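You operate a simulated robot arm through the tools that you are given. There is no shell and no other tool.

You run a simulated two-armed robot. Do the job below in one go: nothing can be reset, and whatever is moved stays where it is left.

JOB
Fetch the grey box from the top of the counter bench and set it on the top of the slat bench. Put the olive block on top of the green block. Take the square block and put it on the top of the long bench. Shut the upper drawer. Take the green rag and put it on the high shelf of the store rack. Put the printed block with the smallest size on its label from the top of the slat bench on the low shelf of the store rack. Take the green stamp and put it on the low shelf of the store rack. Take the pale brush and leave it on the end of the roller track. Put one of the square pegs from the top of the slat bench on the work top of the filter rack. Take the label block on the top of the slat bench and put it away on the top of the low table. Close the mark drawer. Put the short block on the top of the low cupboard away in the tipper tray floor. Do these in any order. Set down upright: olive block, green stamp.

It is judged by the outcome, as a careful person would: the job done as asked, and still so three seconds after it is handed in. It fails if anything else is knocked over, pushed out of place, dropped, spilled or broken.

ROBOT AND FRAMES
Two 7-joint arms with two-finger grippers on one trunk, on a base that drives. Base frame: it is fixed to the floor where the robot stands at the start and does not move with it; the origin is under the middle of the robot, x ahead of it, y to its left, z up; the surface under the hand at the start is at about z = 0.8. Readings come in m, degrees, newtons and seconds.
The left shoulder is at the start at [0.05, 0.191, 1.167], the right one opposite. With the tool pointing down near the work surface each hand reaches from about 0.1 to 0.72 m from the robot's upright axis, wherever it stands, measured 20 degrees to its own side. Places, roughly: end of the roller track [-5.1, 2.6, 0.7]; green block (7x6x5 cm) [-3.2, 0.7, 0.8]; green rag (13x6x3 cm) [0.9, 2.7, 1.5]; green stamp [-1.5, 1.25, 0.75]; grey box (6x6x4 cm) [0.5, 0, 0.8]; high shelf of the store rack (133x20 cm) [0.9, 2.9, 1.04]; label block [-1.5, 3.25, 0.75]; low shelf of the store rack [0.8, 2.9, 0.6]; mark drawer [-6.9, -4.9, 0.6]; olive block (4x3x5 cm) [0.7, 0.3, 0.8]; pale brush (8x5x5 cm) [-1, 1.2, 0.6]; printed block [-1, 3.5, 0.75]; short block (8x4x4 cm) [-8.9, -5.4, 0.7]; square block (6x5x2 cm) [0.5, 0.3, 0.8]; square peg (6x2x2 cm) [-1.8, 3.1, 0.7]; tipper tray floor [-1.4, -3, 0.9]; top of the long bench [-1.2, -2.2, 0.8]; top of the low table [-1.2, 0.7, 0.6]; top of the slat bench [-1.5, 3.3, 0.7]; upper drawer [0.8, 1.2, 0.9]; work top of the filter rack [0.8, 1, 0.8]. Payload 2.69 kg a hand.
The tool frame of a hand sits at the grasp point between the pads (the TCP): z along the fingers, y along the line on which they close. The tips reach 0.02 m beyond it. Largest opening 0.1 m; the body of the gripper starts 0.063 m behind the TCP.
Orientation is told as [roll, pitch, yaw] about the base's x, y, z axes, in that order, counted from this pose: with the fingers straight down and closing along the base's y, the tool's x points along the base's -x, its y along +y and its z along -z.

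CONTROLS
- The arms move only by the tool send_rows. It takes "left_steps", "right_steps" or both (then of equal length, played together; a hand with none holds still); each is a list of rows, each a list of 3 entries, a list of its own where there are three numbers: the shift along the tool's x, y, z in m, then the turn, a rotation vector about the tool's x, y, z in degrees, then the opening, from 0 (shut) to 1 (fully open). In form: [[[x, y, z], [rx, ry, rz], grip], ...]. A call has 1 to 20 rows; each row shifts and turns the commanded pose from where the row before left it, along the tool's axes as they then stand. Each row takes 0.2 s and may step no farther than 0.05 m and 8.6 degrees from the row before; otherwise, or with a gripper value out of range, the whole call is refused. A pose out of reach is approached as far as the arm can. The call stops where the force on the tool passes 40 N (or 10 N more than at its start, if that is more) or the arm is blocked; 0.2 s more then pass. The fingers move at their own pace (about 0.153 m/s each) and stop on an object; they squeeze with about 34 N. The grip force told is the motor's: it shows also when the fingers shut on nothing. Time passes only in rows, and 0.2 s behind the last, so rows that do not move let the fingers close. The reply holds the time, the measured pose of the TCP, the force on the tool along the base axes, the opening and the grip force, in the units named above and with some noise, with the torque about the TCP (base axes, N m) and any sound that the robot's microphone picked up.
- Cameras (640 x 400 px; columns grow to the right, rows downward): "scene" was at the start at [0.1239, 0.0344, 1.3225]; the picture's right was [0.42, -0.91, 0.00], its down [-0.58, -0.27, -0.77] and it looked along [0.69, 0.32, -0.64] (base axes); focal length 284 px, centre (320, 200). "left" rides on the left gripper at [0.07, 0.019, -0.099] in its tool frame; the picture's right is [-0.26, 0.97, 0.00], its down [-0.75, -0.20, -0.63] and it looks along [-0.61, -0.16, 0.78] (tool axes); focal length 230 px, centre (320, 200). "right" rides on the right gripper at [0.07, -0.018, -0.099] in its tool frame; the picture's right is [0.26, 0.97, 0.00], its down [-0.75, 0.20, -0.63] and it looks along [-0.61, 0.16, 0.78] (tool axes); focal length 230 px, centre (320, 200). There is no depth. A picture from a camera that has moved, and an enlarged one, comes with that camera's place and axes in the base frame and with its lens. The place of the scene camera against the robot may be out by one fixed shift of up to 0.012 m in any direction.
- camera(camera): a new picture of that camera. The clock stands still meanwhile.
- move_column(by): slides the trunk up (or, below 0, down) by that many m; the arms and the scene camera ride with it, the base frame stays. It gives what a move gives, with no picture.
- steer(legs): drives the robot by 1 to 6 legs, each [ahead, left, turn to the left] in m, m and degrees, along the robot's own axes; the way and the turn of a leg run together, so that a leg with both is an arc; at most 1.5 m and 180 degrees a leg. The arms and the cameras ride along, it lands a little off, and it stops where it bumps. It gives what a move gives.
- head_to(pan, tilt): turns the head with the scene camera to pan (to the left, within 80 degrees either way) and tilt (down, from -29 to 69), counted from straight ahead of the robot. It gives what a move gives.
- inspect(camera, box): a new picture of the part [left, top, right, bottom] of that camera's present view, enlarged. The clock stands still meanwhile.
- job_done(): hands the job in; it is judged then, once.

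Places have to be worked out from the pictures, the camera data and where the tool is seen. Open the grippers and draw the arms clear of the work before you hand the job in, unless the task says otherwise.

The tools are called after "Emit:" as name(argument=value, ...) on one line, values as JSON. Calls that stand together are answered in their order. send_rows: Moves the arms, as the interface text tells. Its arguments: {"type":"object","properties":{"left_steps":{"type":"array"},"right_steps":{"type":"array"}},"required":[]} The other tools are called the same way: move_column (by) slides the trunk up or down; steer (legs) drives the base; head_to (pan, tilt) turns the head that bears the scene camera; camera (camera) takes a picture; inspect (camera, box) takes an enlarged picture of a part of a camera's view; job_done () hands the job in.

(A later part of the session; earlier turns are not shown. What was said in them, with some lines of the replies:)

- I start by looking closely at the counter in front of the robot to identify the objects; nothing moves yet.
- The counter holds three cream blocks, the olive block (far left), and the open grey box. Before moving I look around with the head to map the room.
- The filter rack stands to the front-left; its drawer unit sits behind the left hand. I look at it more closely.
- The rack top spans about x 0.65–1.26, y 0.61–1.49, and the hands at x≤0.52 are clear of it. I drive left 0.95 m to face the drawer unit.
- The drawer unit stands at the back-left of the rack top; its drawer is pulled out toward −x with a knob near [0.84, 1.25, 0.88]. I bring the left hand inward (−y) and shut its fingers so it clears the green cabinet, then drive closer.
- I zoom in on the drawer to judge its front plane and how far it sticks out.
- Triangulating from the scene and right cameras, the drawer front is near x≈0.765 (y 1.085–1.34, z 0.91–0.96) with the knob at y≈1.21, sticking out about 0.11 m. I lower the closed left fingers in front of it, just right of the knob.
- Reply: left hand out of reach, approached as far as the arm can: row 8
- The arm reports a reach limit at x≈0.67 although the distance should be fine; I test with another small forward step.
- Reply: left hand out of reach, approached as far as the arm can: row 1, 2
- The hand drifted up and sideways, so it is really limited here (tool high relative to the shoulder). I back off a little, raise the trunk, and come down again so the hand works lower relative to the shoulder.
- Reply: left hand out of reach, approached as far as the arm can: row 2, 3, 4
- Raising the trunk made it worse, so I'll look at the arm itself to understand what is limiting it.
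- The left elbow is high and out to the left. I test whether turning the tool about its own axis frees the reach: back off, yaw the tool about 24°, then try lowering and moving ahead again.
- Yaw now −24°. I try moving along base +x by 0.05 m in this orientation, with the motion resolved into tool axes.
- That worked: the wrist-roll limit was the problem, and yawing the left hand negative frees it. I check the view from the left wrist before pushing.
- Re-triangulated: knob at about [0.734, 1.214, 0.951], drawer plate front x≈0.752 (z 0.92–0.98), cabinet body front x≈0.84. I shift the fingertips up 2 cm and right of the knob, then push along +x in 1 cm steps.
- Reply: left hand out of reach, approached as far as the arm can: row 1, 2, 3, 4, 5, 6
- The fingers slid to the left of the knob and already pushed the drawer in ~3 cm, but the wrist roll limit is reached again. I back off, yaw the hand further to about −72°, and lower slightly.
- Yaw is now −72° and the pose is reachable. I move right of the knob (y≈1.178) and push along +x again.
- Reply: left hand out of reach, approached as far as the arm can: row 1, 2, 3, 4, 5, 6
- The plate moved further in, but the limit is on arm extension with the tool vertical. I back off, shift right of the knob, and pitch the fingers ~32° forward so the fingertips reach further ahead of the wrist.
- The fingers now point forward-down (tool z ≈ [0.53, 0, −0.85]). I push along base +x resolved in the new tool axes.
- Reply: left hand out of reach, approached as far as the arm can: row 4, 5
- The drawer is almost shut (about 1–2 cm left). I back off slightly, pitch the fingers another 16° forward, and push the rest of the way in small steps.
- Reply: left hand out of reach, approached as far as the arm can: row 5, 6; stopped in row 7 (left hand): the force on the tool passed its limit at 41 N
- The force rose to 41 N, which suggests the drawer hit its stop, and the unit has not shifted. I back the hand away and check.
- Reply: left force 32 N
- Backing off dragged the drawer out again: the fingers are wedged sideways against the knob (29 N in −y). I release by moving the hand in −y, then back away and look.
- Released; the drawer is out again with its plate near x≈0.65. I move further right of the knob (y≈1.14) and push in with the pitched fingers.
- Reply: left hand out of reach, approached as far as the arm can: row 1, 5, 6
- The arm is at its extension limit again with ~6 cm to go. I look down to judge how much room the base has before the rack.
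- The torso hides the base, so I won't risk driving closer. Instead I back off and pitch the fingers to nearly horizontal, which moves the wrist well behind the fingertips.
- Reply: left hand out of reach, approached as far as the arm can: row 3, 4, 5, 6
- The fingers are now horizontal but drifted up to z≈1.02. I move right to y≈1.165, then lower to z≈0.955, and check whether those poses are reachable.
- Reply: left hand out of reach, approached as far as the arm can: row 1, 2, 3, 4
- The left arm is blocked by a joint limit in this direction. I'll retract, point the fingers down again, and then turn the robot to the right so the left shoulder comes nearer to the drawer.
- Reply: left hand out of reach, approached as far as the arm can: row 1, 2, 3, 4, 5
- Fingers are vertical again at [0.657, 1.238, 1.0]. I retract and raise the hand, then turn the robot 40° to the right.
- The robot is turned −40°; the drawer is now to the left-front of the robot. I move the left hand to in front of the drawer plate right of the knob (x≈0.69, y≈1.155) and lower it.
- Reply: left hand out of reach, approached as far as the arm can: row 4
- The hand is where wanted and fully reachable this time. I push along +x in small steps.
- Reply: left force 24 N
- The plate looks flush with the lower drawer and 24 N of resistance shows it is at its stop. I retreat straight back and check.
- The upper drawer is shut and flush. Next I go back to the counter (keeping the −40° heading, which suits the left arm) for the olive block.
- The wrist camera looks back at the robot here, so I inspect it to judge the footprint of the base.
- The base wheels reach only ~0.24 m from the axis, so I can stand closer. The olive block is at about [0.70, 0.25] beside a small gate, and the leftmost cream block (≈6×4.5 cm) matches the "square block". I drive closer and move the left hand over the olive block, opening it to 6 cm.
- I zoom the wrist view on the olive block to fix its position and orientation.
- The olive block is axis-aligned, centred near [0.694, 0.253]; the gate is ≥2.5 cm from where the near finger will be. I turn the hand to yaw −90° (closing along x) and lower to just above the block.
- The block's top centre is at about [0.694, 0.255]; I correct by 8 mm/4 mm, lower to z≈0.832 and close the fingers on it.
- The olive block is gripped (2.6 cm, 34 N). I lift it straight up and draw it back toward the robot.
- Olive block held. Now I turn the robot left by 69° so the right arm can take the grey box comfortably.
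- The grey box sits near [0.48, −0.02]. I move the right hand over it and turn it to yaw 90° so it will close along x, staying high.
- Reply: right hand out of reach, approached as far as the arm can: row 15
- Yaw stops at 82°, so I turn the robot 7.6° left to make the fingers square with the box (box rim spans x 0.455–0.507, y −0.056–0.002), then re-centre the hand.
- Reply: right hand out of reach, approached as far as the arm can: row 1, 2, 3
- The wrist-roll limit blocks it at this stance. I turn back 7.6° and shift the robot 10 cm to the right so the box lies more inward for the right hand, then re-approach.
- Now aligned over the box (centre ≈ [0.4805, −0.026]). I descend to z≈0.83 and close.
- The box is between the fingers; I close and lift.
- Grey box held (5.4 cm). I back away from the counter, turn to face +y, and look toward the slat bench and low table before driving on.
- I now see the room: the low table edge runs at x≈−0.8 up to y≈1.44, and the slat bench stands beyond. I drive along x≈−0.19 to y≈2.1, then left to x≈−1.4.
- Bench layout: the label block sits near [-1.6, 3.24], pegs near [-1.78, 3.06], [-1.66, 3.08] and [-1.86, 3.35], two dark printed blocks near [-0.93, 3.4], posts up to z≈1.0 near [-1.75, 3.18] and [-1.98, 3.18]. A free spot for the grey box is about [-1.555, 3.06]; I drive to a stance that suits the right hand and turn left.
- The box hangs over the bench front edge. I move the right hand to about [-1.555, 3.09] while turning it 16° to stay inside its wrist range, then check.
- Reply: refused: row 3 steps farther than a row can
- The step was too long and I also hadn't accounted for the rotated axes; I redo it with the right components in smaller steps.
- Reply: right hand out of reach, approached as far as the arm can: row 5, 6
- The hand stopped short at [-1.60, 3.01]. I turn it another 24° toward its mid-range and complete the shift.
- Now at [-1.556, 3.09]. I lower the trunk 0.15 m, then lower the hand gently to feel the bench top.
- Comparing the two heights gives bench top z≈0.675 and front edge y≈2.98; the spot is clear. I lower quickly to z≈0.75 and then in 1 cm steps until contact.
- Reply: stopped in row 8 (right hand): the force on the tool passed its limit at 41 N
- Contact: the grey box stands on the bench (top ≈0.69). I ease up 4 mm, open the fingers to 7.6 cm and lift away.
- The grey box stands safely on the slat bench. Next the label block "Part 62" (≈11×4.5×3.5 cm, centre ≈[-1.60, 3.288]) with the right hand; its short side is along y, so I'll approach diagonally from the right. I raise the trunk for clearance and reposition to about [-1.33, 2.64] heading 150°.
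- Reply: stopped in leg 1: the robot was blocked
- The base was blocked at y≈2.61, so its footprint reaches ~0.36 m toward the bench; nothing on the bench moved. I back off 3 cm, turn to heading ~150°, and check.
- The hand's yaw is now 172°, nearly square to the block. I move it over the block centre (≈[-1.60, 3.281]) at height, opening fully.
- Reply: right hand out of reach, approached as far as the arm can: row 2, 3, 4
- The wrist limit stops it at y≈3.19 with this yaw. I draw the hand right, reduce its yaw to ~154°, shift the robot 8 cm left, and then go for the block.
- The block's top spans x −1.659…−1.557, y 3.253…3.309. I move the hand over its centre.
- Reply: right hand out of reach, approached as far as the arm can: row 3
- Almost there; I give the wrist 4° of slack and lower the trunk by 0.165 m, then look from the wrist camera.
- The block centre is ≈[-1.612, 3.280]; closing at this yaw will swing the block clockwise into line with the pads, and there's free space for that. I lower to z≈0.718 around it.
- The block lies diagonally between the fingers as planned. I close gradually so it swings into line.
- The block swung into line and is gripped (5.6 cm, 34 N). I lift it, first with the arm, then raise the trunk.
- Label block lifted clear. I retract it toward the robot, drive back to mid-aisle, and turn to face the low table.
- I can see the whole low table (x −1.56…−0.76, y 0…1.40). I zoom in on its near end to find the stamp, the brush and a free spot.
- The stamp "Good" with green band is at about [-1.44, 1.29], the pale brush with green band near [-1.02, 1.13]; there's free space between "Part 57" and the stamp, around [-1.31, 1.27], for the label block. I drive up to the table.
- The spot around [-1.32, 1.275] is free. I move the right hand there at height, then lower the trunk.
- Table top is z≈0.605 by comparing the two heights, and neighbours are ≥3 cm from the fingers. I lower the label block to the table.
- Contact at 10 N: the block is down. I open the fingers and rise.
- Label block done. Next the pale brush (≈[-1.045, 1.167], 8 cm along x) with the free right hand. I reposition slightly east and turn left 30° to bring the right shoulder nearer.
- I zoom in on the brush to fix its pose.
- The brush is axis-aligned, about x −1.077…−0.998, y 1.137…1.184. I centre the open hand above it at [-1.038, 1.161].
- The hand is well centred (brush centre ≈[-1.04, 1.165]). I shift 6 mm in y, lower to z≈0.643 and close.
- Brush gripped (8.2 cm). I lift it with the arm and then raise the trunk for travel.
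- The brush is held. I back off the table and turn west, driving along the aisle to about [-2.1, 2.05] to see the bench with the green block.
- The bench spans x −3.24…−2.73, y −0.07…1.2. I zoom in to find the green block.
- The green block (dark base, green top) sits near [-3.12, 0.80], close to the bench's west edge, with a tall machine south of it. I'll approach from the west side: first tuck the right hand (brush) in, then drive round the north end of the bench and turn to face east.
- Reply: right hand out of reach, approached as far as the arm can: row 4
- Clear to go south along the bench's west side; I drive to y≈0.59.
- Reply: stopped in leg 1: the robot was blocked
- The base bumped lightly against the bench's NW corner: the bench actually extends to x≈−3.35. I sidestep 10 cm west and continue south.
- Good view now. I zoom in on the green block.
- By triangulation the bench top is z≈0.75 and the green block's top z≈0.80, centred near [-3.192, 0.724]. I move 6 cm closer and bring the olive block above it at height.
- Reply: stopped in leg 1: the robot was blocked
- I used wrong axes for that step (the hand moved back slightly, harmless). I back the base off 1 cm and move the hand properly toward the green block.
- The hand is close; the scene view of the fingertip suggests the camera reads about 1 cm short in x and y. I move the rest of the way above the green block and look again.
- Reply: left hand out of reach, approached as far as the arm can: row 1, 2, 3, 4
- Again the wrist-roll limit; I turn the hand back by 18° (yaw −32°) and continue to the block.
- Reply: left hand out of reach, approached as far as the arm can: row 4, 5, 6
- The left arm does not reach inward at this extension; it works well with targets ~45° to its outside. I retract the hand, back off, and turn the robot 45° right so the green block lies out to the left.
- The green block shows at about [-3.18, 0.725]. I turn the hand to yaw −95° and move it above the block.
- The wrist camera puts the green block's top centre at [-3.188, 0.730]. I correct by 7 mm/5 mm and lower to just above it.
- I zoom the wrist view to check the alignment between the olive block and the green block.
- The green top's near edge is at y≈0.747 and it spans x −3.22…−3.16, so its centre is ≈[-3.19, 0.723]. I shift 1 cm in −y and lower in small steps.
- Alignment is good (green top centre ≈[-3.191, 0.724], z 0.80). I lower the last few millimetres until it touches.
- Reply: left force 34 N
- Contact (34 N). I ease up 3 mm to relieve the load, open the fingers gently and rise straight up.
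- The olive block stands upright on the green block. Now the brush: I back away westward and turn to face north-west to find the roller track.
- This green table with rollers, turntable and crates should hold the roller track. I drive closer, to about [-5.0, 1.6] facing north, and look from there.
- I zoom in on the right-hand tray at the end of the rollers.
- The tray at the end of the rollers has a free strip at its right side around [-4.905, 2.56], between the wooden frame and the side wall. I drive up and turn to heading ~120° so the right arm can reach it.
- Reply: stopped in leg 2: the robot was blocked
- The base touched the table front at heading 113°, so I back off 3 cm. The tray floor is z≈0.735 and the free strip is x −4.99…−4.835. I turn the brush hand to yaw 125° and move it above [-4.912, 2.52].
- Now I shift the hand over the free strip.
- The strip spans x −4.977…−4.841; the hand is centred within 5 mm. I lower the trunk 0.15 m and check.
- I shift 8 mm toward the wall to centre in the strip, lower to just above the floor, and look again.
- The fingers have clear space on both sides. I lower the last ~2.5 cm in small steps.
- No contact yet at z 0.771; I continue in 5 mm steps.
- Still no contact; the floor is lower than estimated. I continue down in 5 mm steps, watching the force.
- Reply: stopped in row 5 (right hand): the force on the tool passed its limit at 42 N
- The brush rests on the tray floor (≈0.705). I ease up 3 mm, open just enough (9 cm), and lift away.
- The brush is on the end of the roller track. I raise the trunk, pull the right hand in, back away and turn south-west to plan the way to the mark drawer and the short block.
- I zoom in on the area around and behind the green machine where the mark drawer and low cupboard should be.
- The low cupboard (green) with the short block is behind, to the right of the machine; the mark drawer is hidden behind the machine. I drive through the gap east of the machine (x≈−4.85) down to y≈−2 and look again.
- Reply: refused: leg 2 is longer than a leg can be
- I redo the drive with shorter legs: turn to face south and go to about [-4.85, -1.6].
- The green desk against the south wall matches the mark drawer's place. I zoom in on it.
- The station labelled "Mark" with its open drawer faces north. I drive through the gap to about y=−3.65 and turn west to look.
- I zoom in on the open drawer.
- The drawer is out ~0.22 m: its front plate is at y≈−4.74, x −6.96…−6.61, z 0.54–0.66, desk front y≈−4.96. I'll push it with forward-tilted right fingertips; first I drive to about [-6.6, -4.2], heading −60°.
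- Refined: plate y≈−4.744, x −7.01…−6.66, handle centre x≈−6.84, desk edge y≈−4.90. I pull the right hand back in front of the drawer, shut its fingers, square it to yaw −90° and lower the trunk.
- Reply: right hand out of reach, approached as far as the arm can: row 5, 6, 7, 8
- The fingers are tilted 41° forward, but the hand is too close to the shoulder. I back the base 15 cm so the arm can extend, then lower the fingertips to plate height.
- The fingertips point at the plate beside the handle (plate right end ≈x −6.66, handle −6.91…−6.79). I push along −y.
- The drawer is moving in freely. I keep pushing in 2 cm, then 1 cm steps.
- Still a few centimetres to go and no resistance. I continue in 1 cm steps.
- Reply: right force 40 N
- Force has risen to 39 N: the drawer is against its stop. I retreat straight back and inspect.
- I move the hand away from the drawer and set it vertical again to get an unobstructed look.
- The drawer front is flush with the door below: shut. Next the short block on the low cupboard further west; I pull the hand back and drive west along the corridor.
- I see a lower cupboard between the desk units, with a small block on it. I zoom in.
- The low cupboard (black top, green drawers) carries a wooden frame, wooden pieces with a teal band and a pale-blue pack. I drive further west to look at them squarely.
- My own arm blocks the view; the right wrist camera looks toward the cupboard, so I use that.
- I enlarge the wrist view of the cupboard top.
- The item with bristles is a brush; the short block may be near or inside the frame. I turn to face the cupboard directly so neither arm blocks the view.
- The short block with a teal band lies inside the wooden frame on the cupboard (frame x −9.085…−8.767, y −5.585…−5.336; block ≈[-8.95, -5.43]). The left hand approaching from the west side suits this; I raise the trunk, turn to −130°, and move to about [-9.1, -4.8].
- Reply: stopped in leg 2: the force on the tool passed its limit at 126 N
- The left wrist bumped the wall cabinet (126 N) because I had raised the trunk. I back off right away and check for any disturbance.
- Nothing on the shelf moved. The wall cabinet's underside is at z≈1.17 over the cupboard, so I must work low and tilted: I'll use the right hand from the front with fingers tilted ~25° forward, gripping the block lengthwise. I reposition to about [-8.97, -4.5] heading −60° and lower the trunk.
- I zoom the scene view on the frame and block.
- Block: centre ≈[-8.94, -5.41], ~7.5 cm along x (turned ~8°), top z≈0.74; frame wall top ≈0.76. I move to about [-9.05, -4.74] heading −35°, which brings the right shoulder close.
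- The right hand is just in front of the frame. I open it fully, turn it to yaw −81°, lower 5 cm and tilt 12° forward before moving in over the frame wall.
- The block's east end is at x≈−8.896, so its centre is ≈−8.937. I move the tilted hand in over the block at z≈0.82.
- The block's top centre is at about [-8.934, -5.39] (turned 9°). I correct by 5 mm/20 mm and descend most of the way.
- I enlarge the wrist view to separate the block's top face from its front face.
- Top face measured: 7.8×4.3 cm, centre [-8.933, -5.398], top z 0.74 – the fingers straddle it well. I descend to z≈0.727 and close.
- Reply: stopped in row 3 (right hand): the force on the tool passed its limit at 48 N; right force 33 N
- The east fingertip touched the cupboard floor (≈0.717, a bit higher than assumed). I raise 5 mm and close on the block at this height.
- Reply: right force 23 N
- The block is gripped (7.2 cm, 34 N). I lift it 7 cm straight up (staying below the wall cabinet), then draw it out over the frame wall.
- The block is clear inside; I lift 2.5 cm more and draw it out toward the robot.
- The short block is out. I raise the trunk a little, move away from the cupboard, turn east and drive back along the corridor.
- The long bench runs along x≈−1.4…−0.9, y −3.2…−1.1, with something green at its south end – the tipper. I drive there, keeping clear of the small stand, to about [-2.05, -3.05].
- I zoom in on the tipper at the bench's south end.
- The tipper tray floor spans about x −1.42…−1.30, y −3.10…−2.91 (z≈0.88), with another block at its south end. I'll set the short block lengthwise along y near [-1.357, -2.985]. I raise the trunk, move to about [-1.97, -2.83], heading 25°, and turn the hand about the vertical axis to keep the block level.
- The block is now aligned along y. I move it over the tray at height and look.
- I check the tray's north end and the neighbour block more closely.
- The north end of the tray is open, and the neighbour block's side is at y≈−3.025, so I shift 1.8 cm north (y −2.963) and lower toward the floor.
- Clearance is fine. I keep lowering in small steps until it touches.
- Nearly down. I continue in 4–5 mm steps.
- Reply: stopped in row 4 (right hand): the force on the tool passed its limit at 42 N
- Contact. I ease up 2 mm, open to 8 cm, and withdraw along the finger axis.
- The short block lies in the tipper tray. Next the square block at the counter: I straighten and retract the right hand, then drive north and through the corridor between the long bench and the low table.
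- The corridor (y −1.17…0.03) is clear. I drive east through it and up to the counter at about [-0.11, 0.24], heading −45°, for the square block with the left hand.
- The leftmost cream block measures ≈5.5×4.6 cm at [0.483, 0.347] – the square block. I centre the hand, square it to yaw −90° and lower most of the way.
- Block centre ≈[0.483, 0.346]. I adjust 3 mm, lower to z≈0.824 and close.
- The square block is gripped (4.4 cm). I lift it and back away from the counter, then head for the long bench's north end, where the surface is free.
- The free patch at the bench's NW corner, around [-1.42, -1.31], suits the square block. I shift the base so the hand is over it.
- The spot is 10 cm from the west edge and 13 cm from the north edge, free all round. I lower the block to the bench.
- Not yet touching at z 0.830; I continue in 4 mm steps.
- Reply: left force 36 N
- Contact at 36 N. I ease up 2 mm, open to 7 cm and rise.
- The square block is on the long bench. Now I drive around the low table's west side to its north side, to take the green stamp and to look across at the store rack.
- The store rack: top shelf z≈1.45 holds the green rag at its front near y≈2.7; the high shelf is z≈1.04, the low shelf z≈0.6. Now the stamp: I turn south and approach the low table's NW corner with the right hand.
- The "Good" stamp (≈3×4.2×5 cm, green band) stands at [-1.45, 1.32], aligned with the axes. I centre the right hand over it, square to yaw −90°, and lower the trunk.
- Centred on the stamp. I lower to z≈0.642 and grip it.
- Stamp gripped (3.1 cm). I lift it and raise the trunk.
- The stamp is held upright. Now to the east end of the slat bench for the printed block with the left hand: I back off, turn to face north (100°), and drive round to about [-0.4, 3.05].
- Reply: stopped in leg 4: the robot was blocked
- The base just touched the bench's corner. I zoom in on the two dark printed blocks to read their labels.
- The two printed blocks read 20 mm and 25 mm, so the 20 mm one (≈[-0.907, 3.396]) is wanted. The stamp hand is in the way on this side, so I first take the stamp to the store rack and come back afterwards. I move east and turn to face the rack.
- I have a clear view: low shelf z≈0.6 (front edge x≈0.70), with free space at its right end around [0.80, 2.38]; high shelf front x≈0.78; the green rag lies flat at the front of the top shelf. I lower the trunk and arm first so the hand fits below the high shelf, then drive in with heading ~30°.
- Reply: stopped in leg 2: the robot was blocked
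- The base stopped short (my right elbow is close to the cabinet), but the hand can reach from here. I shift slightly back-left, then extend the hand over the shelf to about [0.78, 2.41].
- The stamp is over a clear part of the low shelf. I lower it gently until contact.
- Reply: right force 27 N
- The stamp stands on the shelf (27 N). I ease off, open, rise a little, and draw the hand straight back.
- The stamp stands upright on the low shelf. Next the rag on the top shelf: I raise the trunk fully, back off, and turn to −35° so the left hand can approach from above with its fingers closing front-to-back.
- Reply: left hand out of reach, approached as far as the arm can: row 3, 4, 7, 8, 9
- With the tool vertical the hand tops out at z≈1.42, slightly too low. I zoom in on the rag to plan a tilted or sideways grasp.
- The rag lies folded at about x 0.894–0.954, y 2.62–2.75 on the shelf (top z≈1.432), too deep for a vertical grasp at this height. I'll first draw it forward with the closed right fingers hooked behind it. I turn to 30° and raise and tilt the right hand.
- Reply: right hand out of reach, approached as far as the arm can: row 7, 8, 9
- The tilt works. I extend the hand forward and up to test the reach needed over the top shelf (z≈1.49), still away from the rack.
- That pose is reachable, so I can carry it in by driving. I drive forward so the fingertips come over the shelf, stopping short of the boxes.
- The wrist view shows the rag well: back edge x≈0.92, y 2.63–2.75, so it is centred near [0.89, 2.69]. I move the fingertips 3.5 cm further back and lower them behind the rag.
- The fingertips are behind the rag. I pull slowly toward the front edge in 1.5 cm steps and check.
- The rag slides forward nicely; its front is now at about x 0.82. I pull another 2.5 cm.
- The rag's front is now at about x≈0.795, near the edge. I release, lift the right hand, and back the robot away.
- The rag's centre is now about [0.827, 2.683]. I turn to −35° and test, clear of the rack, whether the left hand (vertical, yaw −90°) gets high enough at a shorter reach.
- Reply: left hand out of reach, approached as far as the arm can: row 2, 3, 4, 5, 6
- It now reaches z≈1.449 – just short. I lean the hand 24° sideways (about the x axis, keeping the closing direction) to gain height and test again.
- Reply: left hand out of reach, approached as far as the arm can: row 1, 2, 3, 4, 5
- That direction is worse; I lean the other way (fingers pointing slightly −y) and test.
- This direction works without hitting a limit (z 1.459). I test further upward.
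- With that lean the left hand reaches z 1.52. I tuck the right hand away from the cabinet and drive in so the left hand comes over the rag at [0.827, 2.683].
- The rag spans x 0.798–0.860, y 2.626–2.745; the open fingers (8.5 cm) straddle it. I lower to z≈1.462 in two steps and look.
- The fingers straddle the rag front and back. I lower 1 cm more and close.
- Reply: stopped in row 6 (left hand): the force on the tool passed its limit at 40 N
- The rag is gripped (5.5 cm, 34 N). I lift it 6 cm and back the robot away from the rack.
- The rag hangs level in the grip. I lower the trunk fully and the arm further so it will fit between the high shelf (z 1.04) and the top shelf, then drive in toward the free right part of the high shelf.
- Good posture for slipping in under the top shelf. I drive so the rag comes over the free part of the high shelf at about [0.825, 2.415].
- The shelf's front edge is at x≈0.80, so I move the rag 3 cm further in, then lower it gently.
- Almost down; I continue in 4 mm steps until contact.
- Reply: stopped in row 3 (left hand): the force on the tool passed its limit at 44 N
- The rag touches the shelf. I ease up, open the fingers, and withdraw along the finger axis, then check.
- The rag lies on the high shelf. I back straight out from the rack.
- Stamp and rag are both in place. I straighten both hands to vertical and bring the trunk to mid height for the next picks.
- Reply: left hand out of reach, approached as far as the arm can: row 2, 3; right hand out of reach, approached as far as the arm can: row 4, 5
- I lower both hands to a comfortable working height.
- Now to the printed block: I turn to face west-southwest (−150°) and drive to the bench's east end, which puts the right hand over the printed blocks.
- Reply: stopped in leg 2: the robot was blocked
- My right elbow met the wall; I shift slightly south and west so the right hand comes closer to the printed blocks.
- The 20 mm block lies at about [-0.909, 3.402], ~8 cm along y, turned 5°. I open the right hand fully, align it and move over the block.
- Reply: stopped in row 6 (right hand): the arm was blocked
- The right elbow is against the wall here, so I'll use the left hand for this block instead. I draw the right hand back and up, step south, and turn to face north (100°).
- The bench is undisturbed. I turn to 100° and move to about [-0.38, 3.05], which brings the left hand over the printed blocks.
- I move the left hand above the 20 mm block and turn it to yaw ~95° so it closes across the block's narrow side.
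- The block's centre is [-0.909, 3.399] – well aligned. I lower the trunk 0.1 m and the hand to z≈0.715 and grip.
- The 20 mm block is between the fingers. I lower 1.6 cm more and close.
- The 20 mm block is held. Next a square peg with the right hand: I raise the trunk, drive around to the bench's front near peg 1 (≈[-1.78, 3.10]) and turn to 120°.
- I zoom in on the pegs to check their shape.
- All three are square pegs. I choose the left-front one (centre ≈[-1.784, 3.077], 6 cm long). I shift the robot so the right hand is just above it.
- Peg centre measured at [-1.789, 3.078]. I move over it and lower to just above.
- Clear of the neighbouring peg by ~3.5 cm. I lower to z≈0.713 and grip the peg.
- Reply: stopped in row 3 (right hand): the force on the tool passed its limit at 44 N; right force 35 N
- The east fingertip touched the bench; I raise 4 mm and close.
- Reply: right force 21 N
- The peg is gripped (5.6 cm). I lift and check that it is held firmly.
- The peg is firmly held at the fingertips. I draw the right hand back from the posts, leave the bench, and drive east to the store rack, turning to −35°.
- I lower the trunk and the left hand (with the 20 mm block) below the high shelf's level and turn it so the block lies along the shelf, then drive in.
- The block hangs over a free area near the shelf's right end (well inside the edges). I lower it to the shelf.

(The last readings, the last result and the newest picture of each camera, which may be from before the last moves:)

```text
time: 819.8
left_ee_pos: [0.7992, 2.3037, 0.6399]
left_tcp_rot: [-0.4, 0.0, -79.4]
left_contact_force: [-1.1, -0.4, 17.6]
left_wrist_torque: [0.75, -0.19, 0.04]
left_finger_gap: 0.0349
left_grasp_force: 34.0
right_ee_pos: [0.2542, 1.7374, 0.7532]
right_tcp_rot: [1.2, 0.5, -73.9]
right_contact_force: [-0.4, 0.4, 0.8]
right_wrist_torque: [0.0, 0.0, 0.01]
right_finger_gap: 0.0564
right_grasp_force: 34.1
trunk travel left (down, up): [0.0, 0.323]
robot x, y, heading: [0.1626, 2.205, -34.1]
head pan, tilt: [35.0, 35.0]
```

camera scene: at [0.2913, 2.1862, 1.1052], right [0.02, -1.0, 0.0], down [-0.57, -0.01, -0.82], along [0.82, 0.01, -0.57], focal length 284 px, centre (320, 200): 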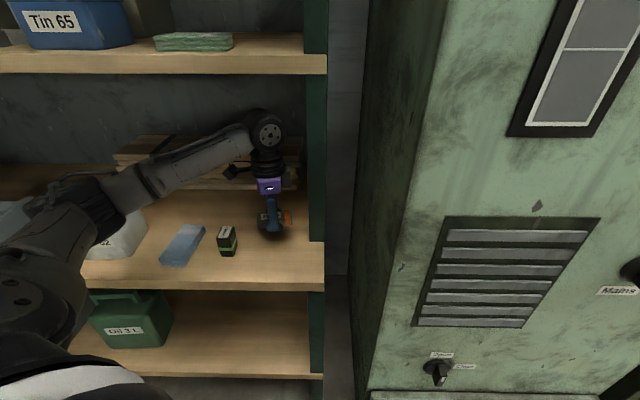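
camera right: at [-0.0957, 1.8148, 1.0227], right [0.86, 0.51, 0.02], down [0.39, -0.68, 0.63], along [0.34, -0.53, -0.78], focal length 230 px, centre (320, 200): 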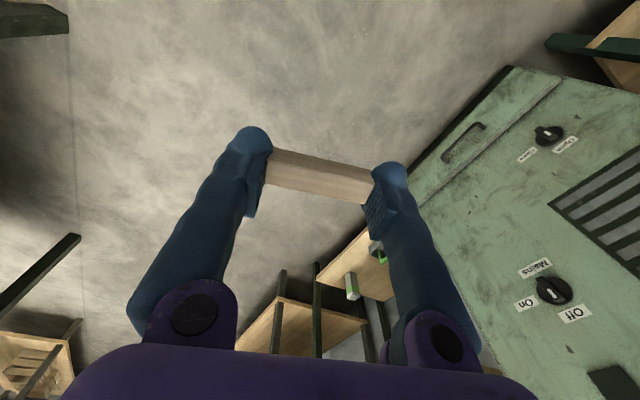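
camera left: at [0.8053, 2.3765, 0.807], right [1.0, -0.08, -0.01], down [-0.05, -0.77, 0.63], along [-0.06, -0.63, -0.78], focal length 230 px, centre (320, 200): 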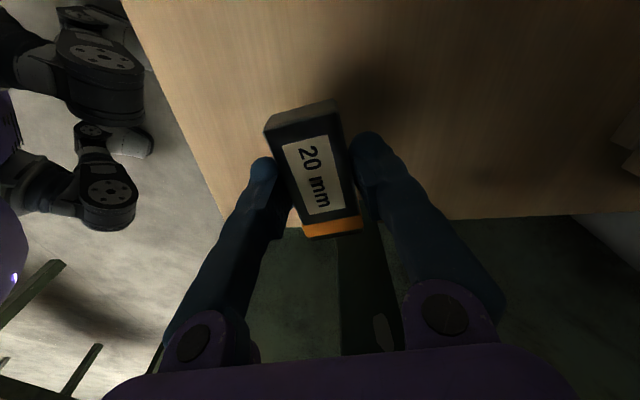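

Contact at 18 N. I open the fingers, rise a little, and back the robot straight out.

Emit:
send_rows(left_steps=[[[0, 0, 0], [0, 0, 0], 0.5], [[0, 0, 0], [0, 0, 0], 0.65], [[0, 0, 0], [0, 0, 0], 0.65], [[0, 0, -0.03], [0, 0, 0], 0.65], [[0, 0, -0.04], [0, 0, 0], 0.65], [[0, 0, 0], [0, 0, 0], 0.65]])

Emit:
inspect(camera="scene", box=[120, 150, 340, 300])

Emit:
steer(legs=[[-0.27, -0.17, 0]])

Emit:
camera(camera="scene")

```text
time: 821.2
left_ee_pos: [0.7979, 2.3046, 0.705]
left_tcp_rot: [-0.8, 0.2, -79.6]
left_contact_force: [0.3, -0.9, 0.8]
left_wrist_torque: [0.01, -0.02, 0.01]
left_finger_gap: 0.0652
left_grasp_force: 0.1
right_ee_pos: [0.2539, 1.7364, 0.7536]
right_tcp_rot: [1.2, 0.5, -73.9]
right_contact_force: [0.3, 0.2, 0.8]
right_wrist_torque: [0.0, 0.0, -0.02]
right_finger_gap: 0.0564
right_grasp_force: 34.2
trunk travel left (down, up): [0.0, 0.323]
robot x, y, heading: [0.1579, 2.2101, -34.1]
head pan, tilt: [35.0, 35.0]
```

```text
2.67 times, centred on (230, 225) of scene
camera zoom: at [0.2912, 2.1862, 1.1052], right [0.02, -1.0, 0.0], down [-0.57, -0.01, -0.82], along [0.82, 0.01, -0.57], focal length 759 px, centre (560, 133)
```

zoom: 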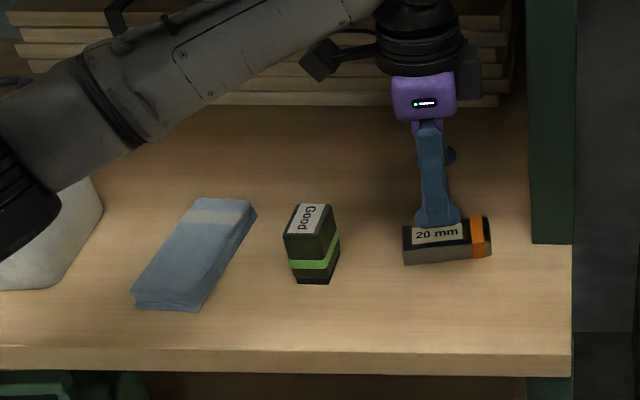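

```text
time: 823.3
left_ee_pos: [0.4794, 2.3138, 0.7065]
left_tcp_rot: [-0.8, 0.1, -79.5]
left_contact_force: [-0.8, 0.1, -0.6]
left_wrist_torque: [0.01, 0.03, -0.01]
left_finger_gap: 0.0649
left_grasp_force: 0.0
right_ee_pos: [-0.0631, 1.7472, 0.7537]
right_tcp_rot: [1.1, 0.4, -73.7]
right_contact_force: [1.2, -0.1, 0.7]
right_wrist_torque: [0.0, -0.01, 0.0]
right_finger_gap: 0.0562
right_grasp_force: 33.8
trunk travel left (down, up): [0.0, 0.323]
robot x, y, heading: [-0.1553, 2.2189, -33.9]
head pan, tilt: [35.0, 35.0]
```

```text
taken
camera scene: at [-0.0275, 2.1952, 1.1052], right [0.02, -1.0, 0.0], down [-0.57, -0.01, -0.82], along [0.82, 0.02, -0.57], focal length 284 px, centre (320, 200)
```

scene: 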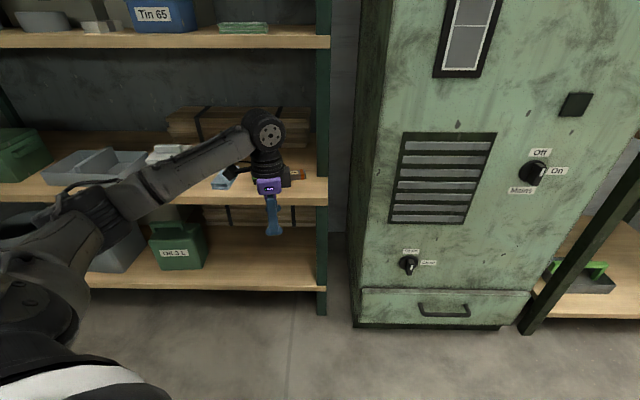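

The 20 mm block and stamp both sit on the low shelf. Last item: the peg. I raise the trunk, turn to 30° and drive to the filter rack at about [0.2, 1.2].

Emit:
move_column(by=0.19)

Emit:
steer(legs=[[0, 0, 64], [-0.51, -0.883, 0], [0.3, -0.175, 0]])

Emit:
head_to(pan=-30, tilt=40)

Emit:
camera(camera="scene")

Emit:
camera(camera="right")

```text
time: 825.4
left_ee_pos: [0.4784, 2.3147, 0.8956]
left_tcp_rot: [-0.8, 0.0, -79.6]
left_contact_force: [1.0, 0.3, -0.7]
left_wrist_torque: [0.02, -0.04, -0.02]
left_finger_gap: 0.0649
left_grasp_force: 0.0
right_ee_pos: [-0.0641, 1.7458, 0.9422]
right_tcp_rot: [1.2, 0.4, -73.7]
right_contact_force: [0.5, 1.0, 1.1]
right_wrist_torque: [0.02, 0.02, 0.02]
right_finger_gap: 0.0561
right_grasp_force: 34.0
trunk travel left (down, up): [-0.19, 0.133]
robot x, y, heading: [-0.1538, 2.2188, -33.7]
head pan, tilt: [35.0, 35.0]
```

```text
time: 838.1
left_ee_pos: [0.3787, 1.8135, 0.8967]
left_tcp_rot: [-0.8, 0.1, -15.4]
left_contact_force: [0.1, -0.3, 0.2]
left_wrist_torque: [-0.01, -0.02, -0.02]
left_finger_gap: 0.0651
left_grasp_force: 0.0
right_ee_pos: [0.6526, 1.0773, 0.9431]
right_tcp_rot: [1.1, 0.4, -9.5]
right_contact_force: [0.4, 0.5, 0.0]
right_wrist_torque: [0.01, 0.03, 0.02]
right_finger_gap: 0.0559
right_grasp_force: 34.0
trunk travel left (down, up): [-0.19, 0.133]
robot x, y, heading: [0.1881, 1.1986, 30.5]
head pan, tilt: [35.0, 35.0]
```

```text
time: 839.5
left_ee_pos: [0.3778, 1.8133, 0.8969]
left_tcp_rot: [-0.7, 0.1, -15.3]
left_contact_force: [-0.6, 0.2, 0.6]
left_wrist_torque: [0.04, 0.0, -0.02]
left_finger_gap: 0.0649
left_grasp_force: 0.1
right_ee_pos: [0.6529, 1.078, 0.9421]
right_tcp_rot: [1.2, 0.5, -9.6]
right_contact_force: [0.6, -1.0, -0.7]
right_wrist_torque: [-0.01, -0.01, -0.02]
right_finger_gap: 0.0558
right_grasp_force: 33.5
trunk travel left (down, up): [-0.19, 0.133]
robot x, y, heading: [0.1872, 1.2, 30.4]
head pan, tilt: [-30.0, 40.0]
```

```text
taken
camera scene: at [0.3155, 1.2187, 1.2876], right [0.01, -1.0, 0.0], down [-0.64, 0.0, -0.77], along [0.77, 0.01, -0.64], focal length 284 px, centre (320, 200)
```

scene: 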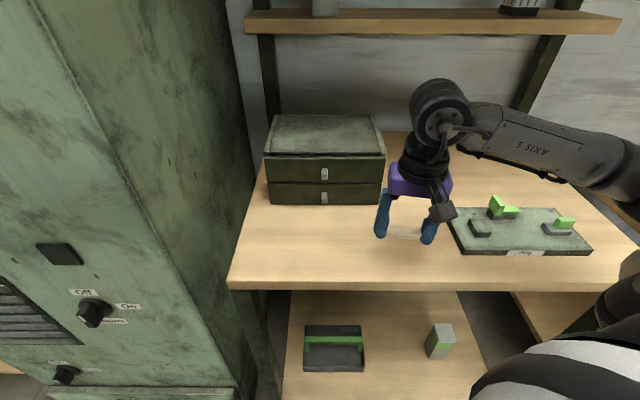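

```text
taken
camera right: at [0.5817, 1.0688, 1.0427], right [-0.1, 1.0, 0.02], down [0.78, 0.06, 0.63], along [0.62, 0.08, -0.78], focal length 230 px, centre (320, 200)
```

right: 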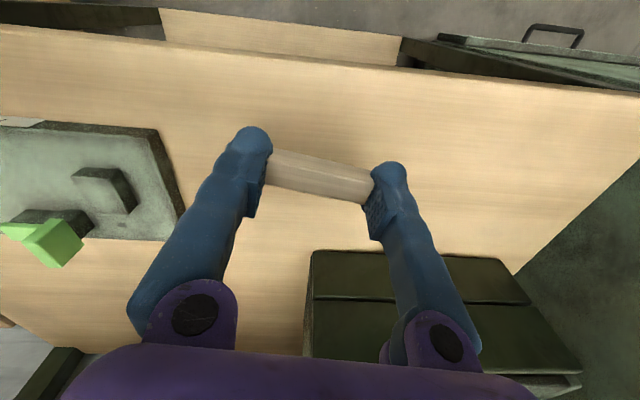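

Both drawers of the unit are flush. The work top in front of it is free, so I move the peg to about [0.745, 1.09] and lower it.

Emit:
send_rows(right_steps=[[[-0.0444, 0.0136, 0], [0, 0, 0], 0.0], [[-0.0444, 0.0136, 0], [0, 0, 0], 0.0], [[0, 0, 0.04], [0, 0, 0], 0.0], [[0, 0, 0.04], [0, 0, 0], 0.0], [[0, 0, 0.02], [0, 0, 0], 0.0], [[0, 0, 0], [0, 0, 0], 0.0]])

Emit:
camera(camera="right")

Emit:
inspect(camera="scene", box=[300, 150, 500, 300])

```text
time: 840.6
left_ee_pos: [0.3773, 1.8129, 0.8954]
left_tcp_rot: [-0.8, 0.0, -15.3]
left_contact_force: [0.5, 0.1, 0.1]
left_wrist_torque: [-0.01, 0.01, -0.01]
left_finger_gap: 0.0649
left_grasp_force: 0.0
right_ee_pos: [0.7462, 1.0918, 0.8695]
right_tcp_rot: [1.6, 0.0, -9.5]
right_contact_force: [-7.5, -0.8, 15.2]
right_wrist_torque: [-0.5, 0.23, -0.22]
right_finger_gap: 0.0558
right_grasp_force: 34.2
trunk travel left (down, up): [-0.19, 0.133]
robot x, y, heading: [0.1873, 1.1976, 30.6]
head pan, tilt: [-30.0, 40.0]
stopped in row 5 (right hand): the force on the tool passed its limit at 57 N (the readings are from after the stop); the commanded pose is now the measured one
```

```text
taken
camera right: at [0.6744, 1.0829, 0.9696], right [-0.09, 1.0, 0.03], down [0.77, 0.06, 0.63], along [0.63, 0.08, -0.77], focal length 230 px, centre (320, 200)
```

right: 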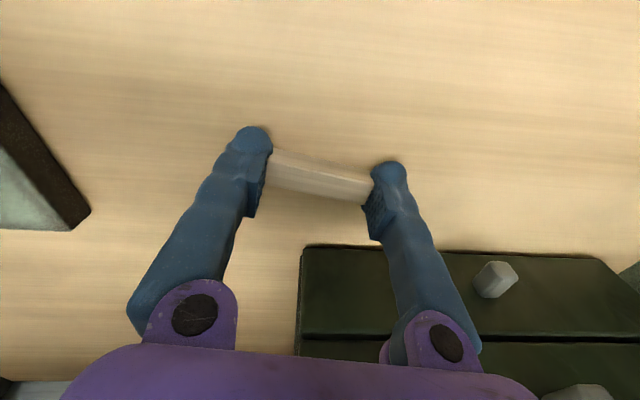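

```text
2.67 times, centred on (400, 225) of scene
camera zoom: at [0.3145, 1.2186, 1.288], right [0.01, -1.0, 0.0], down [-0.64, 0.0, -0.77], along [0.77, 0.0, -0.64], focal length 759 px, centre (107, 133)
```

zoom: 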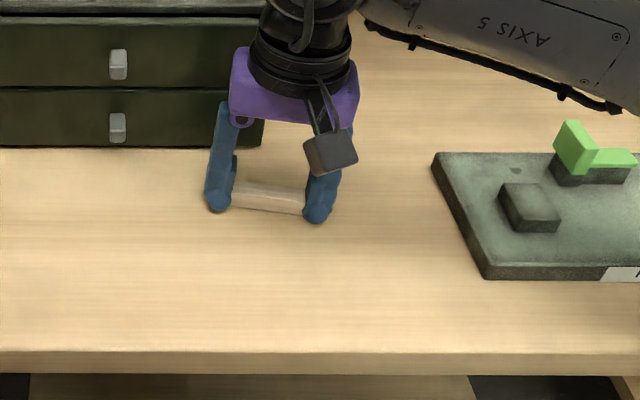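

The work top is higher than I assumed (≈0.847): the fingertips and peg are touching it. I ease up 1 mm, open, and rise.

Emit:
send_rows(right_steps=[[[0, 0, -0.001], [0, 0, 0], 0.0], [[0, 0, 0], [0, 0, 0], 0.6], [[0, 0, 0], [0, 0, 0], 0.72], [[0, 0, 0], [0, 0, 0], 0.72], [[0, 0, -0.03], [0, 0, 0], 0.72], [[0, 0, -0.05], [0, 0, 0], 0.72], [[0, 0, -0.05], [0, 0, 0], 0.72]])

Emit:
inspect(camera="scene", box=[230, 100, 600, 300])

Emit:
camera(camera="right")

```text
time: 842.2
left_ee_pos: [0.3783, 1.8125, 0.8967]
left_tcp_rot: [-0.8, 0.0, -15.3]
left_contact_force: [0.5, 0.3, 0.2]
left_wrist_torque: [0.0, -0.02, 0.0]
left_finger_gap: 0.0651
left_grasp_force: 0.1
right_ee_pos: [0.7475, 1.0883, 1.0001]
right_tcp_rot: [1.3, 0.0, -9.5]
right_contact_force: [-0.5, 0.6, 0.8]
right_wrist_torque: [0.03, -0.03, -0.04]
right_finger_gap: 0.072
right_grasp_force: 0.0
trunk travel left (down, up): [-0.19, 0.133]
robot x, y, heading: [0.187, 1.1969, 30.2]
head pan, tilt: [-30.0, 40.0]
```

```text
1.73 times, centred on (415, 200) of scene
camera zoom: at [0.3152, 1.2188, 1.2876], right [0.01, -1.0, 0.0], down [-0.64, 0.0, -0.77], along [0.77, 0.0, -0.64], focal length 492 px, centre (156, 200)
```

zoom: 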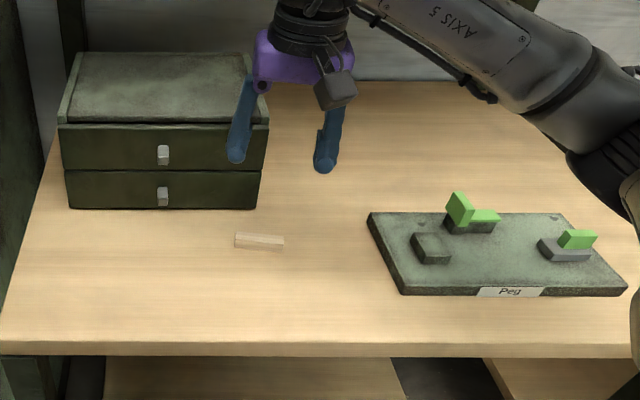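

```text
taken
camera right: at [0.6759, 1.0797, 1.0985], right [-0.09, 1.0, 0.02], down [0.77, 0.06, 0.63], along [0.63, 0.08, -0.77], focal length 230 px, centre (320, 200)
```

right: 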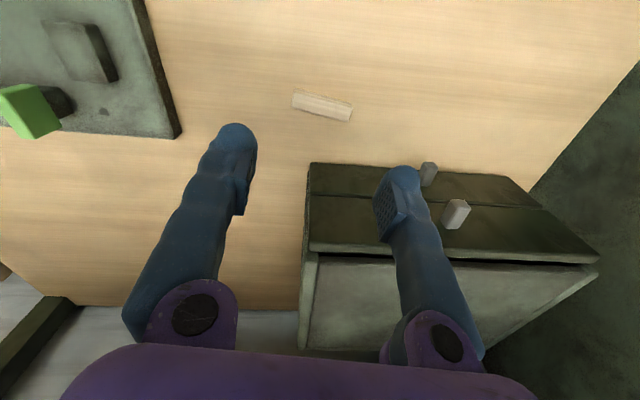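

The peg lies on the filter rack's work top. While here, I check closely that the upper drawer is fully shut.

Emit:
inspect(camera="right", box=[280, 140, 620, 350])

Emit:
inspect(camera="scene", box=[250, 100, 400, 230])

```text
1.88 times, centred on (450, 245) of right
camera zoom: at [0.6759, 1.0797, 1.0985], right [-0.09, 1.0, 0.02], down [0.77, 0.06, 0.63], along [0.63, 0.08, -0.77], focal length 433 px, centre (75, 115)
```

zoom: 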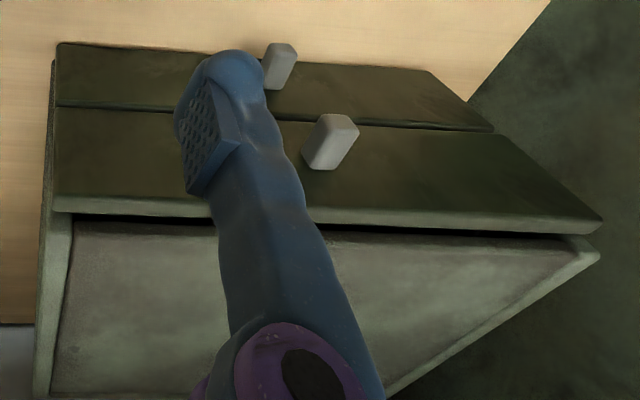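

```text
3.08 times, centred on (325, 165) of scene
camera zoom: at [0.3152, 1.2188, 1.2876], right [0.01, -1.0, 0.0], down [-0.64, 0.0, -0.77], along [0.77, 0.0, -0.64], focal length 875 px, centre (305, 308)
```

zoom: 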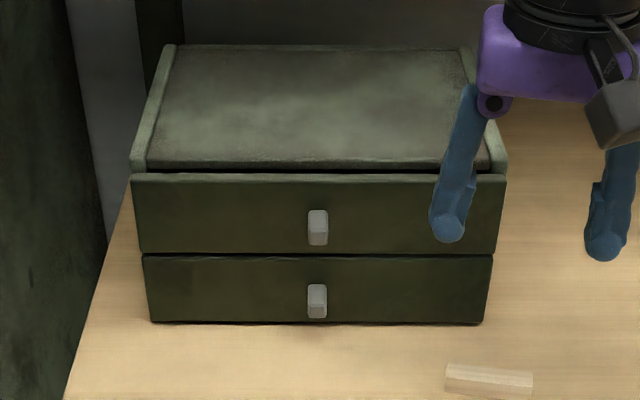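

The drawer front is flush with the side panels and the lower drawer. I draw both arms clear, back the robot away from the rack, and take a last look.

Emit:
send_rows(right_steps=[[[0.045, 0, -0.01], [0, 0, 0], 0.72], [[0.045, 0, -0.01], [0, 0, 0], 0.72], [[0.045, 0, 0], [0, 0, 0], 0.72], [[0.045, 0, 0], [0, 0, 0], 0.72]])

Emit:
steer(legs=[[-0.26, 0.15, 0]])

Emit:
head_to(pan=-30, tilt=30)

Emit:
camera(camera="scene")

Emit:
head_to(pan=30, tilt=15)

Emit:
camera(camera="scene")

```text
time: 843.2
left_ee_pos: [0.3783, 1.8129, 0.8953]
left_tcp_rot: [-0.8, 0.2, -15.2]
left_contact_force: [-0.6, 0.5, 0.0]
left_wrist_torque: [-0.01, -0.04, 0.01]
left_finger_gap: 0.0654
left_grasp_force: 0.1
right_ee_pos: [0.5686, 1.1194, 1.0192]
right_tcp_rot: [1.3, 0.1, -9.4]
right_contact_force: [-0.3, 0.6, 0.2]
right_wrist_torque: [0.01, -0.02, -0.01]
right_finger_gap: 0.0722
right_grasp_force: 0.1
trunk travel left (down, up): [-0.19, 0.133]
robot x, y, heading: [0.1882, 1.2033, 30.4]
head pan, tilt: [-30.0, 40.0]
```

```text
time: 845.2
left_ee_pos: [0.0748, 1.8127, 0.896]
left_tcp_rot: [-0.8, 0.0, -14.8]
left_contact_force: [1.0, -0.2, 0.9]
left_wrist_torque: [-0.02, -0.02, -0.02]
left_finger_gap: 0.0649
left_grasp_force: 0.0
right_ee_pos: [0.273, 1.1219, 1.0197]
right_tcp_rot: [1.5, 0.1, -9.0]
right_contact_force: [-0.5, 0.6, 0.4]
right_wrist_torque: [0.0, -0.03, 0.02]
right_finger_gap: 0.0716
right_grasp_force: 0.0
trunk travel left (down, up): [-0.19, 0.133]
robot x, y, heading: [-0.1102, 1.1982, 30.9]
head pan, tilt: [-30.0, 40.0]
```

```text
time: 845.9
left_ee_pos: [0.0759, 1.8126, 0.8957]
left_tcp_rot: [-0.8, 0.1, -14.8]
left_contact_force: [-0.4, 0.1, 0.1]
left_wrist_torque: [-0.01, 0.01, -0.03]
left_finger_gap: 0.0649
left_grasp_force: 0.1
right_ee_pos: [0.2728, 1.1202, 1.019]
right_tcp_rot: [1.4, 0.0, -8.9]
right_contact_force: [0.2, -0.3, -0.3]
right_wrist_torque: [0.02, -0.02, -0.01]
right_finger_gap: 0.072
right_grasp_force: 0.1
trunk travel left (down, up): [-0.19, 0.133]
robot x, y, heading: [-0.1123, 1.1982, 31.0]
head pan, tilt: [-30.0, 30.0]
```

```text
taken
camera scene: at [0.0233, 1.2175, 1.3029], right [0.01, -1.0, 0.0], down [-0.5, -0.01, -0.87], along [0.87, 0.01, -0.5], focal length 284 px, centre (320, 200)
```

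scene: 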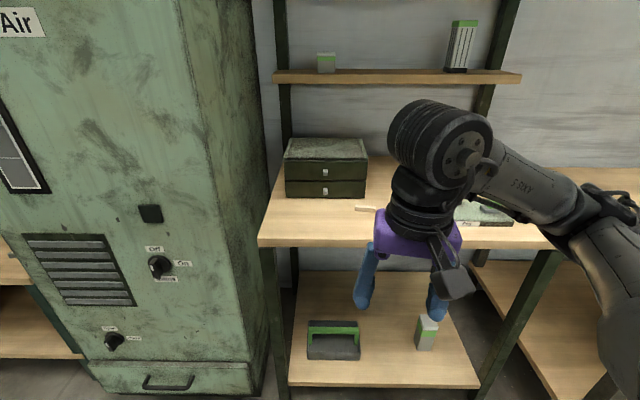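

```text
time: 847.2
left_ee_pos: [0.075, 1.8125, 0.896]
left_tcp_rot: [-0.7, 0.0, -14.9]
left_contact_force: [0.3, 0.1, -0.2]
left_wrist_torque: [-0.01, -0.01, 0.0]
left_finger_gap: 0.0651
left_grasp_force: 0.1
right_ee_pos: [0.2723, 1.1198, 1.018]
right_tcp_rot: [1.4, 0.1, -9.0]
right_contact_force: [0.3, 0.0, -0.4]
right_wrist_torque: [-0.04, 0.01, -0.01]
right_finger_gap: 0.072
right_grasp_force: 0.0
trunk travel left (down, up): [-0.19, 0.133]
robot x, y, heading: [-0.1083, 1.1969, 31.1]
head pan, tilt: [30.0, 15.0]
```

```text
taken
camera scene: at [-0.0216, 1.2977, 1.3272], right [0.87, -0.49, 0.0], down [-0.13, -0.23, -0.97], along [0.47, 0.84, -0.26], focal length 284 px, centre (320, 200)
```

scene: 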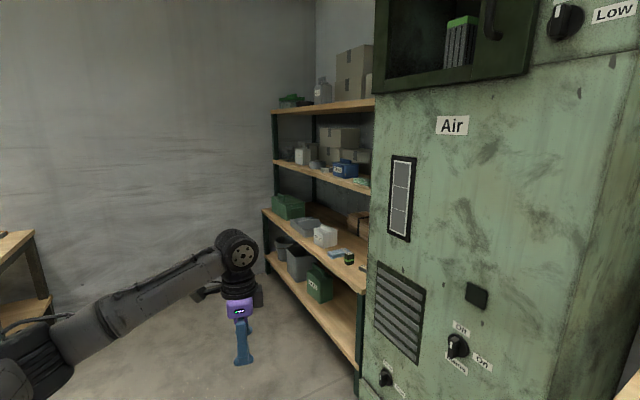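

All twelve tasks show as done. Both grippers are open and the arms are clear, and the rack, shelves and drawers look settled in the last pictures. I hand the job in.

Emit:
job_done()

```text
The job is handed in.
```

I finished all twelve tasks and handed the job in; I don't have the judge's result yet. Both grippers are open and the arms are clear of the work.

| Task | Where it ended up |
|---|---|
| Grey box | On the slat bench, in a clear patch near the front edge |
| Olive block | Upright on top of the green block |
| Square block | On the long bench, near its north-west corner |
| Upper drawer | Shut, front flush with the drawer below |
| Green rag | On the high shelf of the store rack |
| Printed block | The 20 mm one (the other read 25 mm), on the low shelf of the store rack |
| Green stamp | Upright on the low shelf of the store rack |
| Pale brush | On the tray at the end of the rollers |
| Square peg | On the work top of the filter rack |
| Label block | On the low table, beside the other labelled blocks |
| Mark drawer | Pushed in to its stop |
| Short block | On the tipper tray floor, beside the block already there |

- **Which block:** three similar cream blocks stood at the counter. I took the one whose size and place best matched the listing for the square block.
- **Mark drawer:** it met firm resistance at about 39 N and its front looked flush with the door below, which is how I judged it shut.
- **Bumps:** the base or an arm touched furniture or a wall several times. The hardest was 126 N, when the left hand met the wall cabinet over the low cupboard. I saw nothing displaced wherever I checked afterwards.
- **Rag:** I first slid it forward on the top shelf to reach it. Nothing else on that shelf moved.
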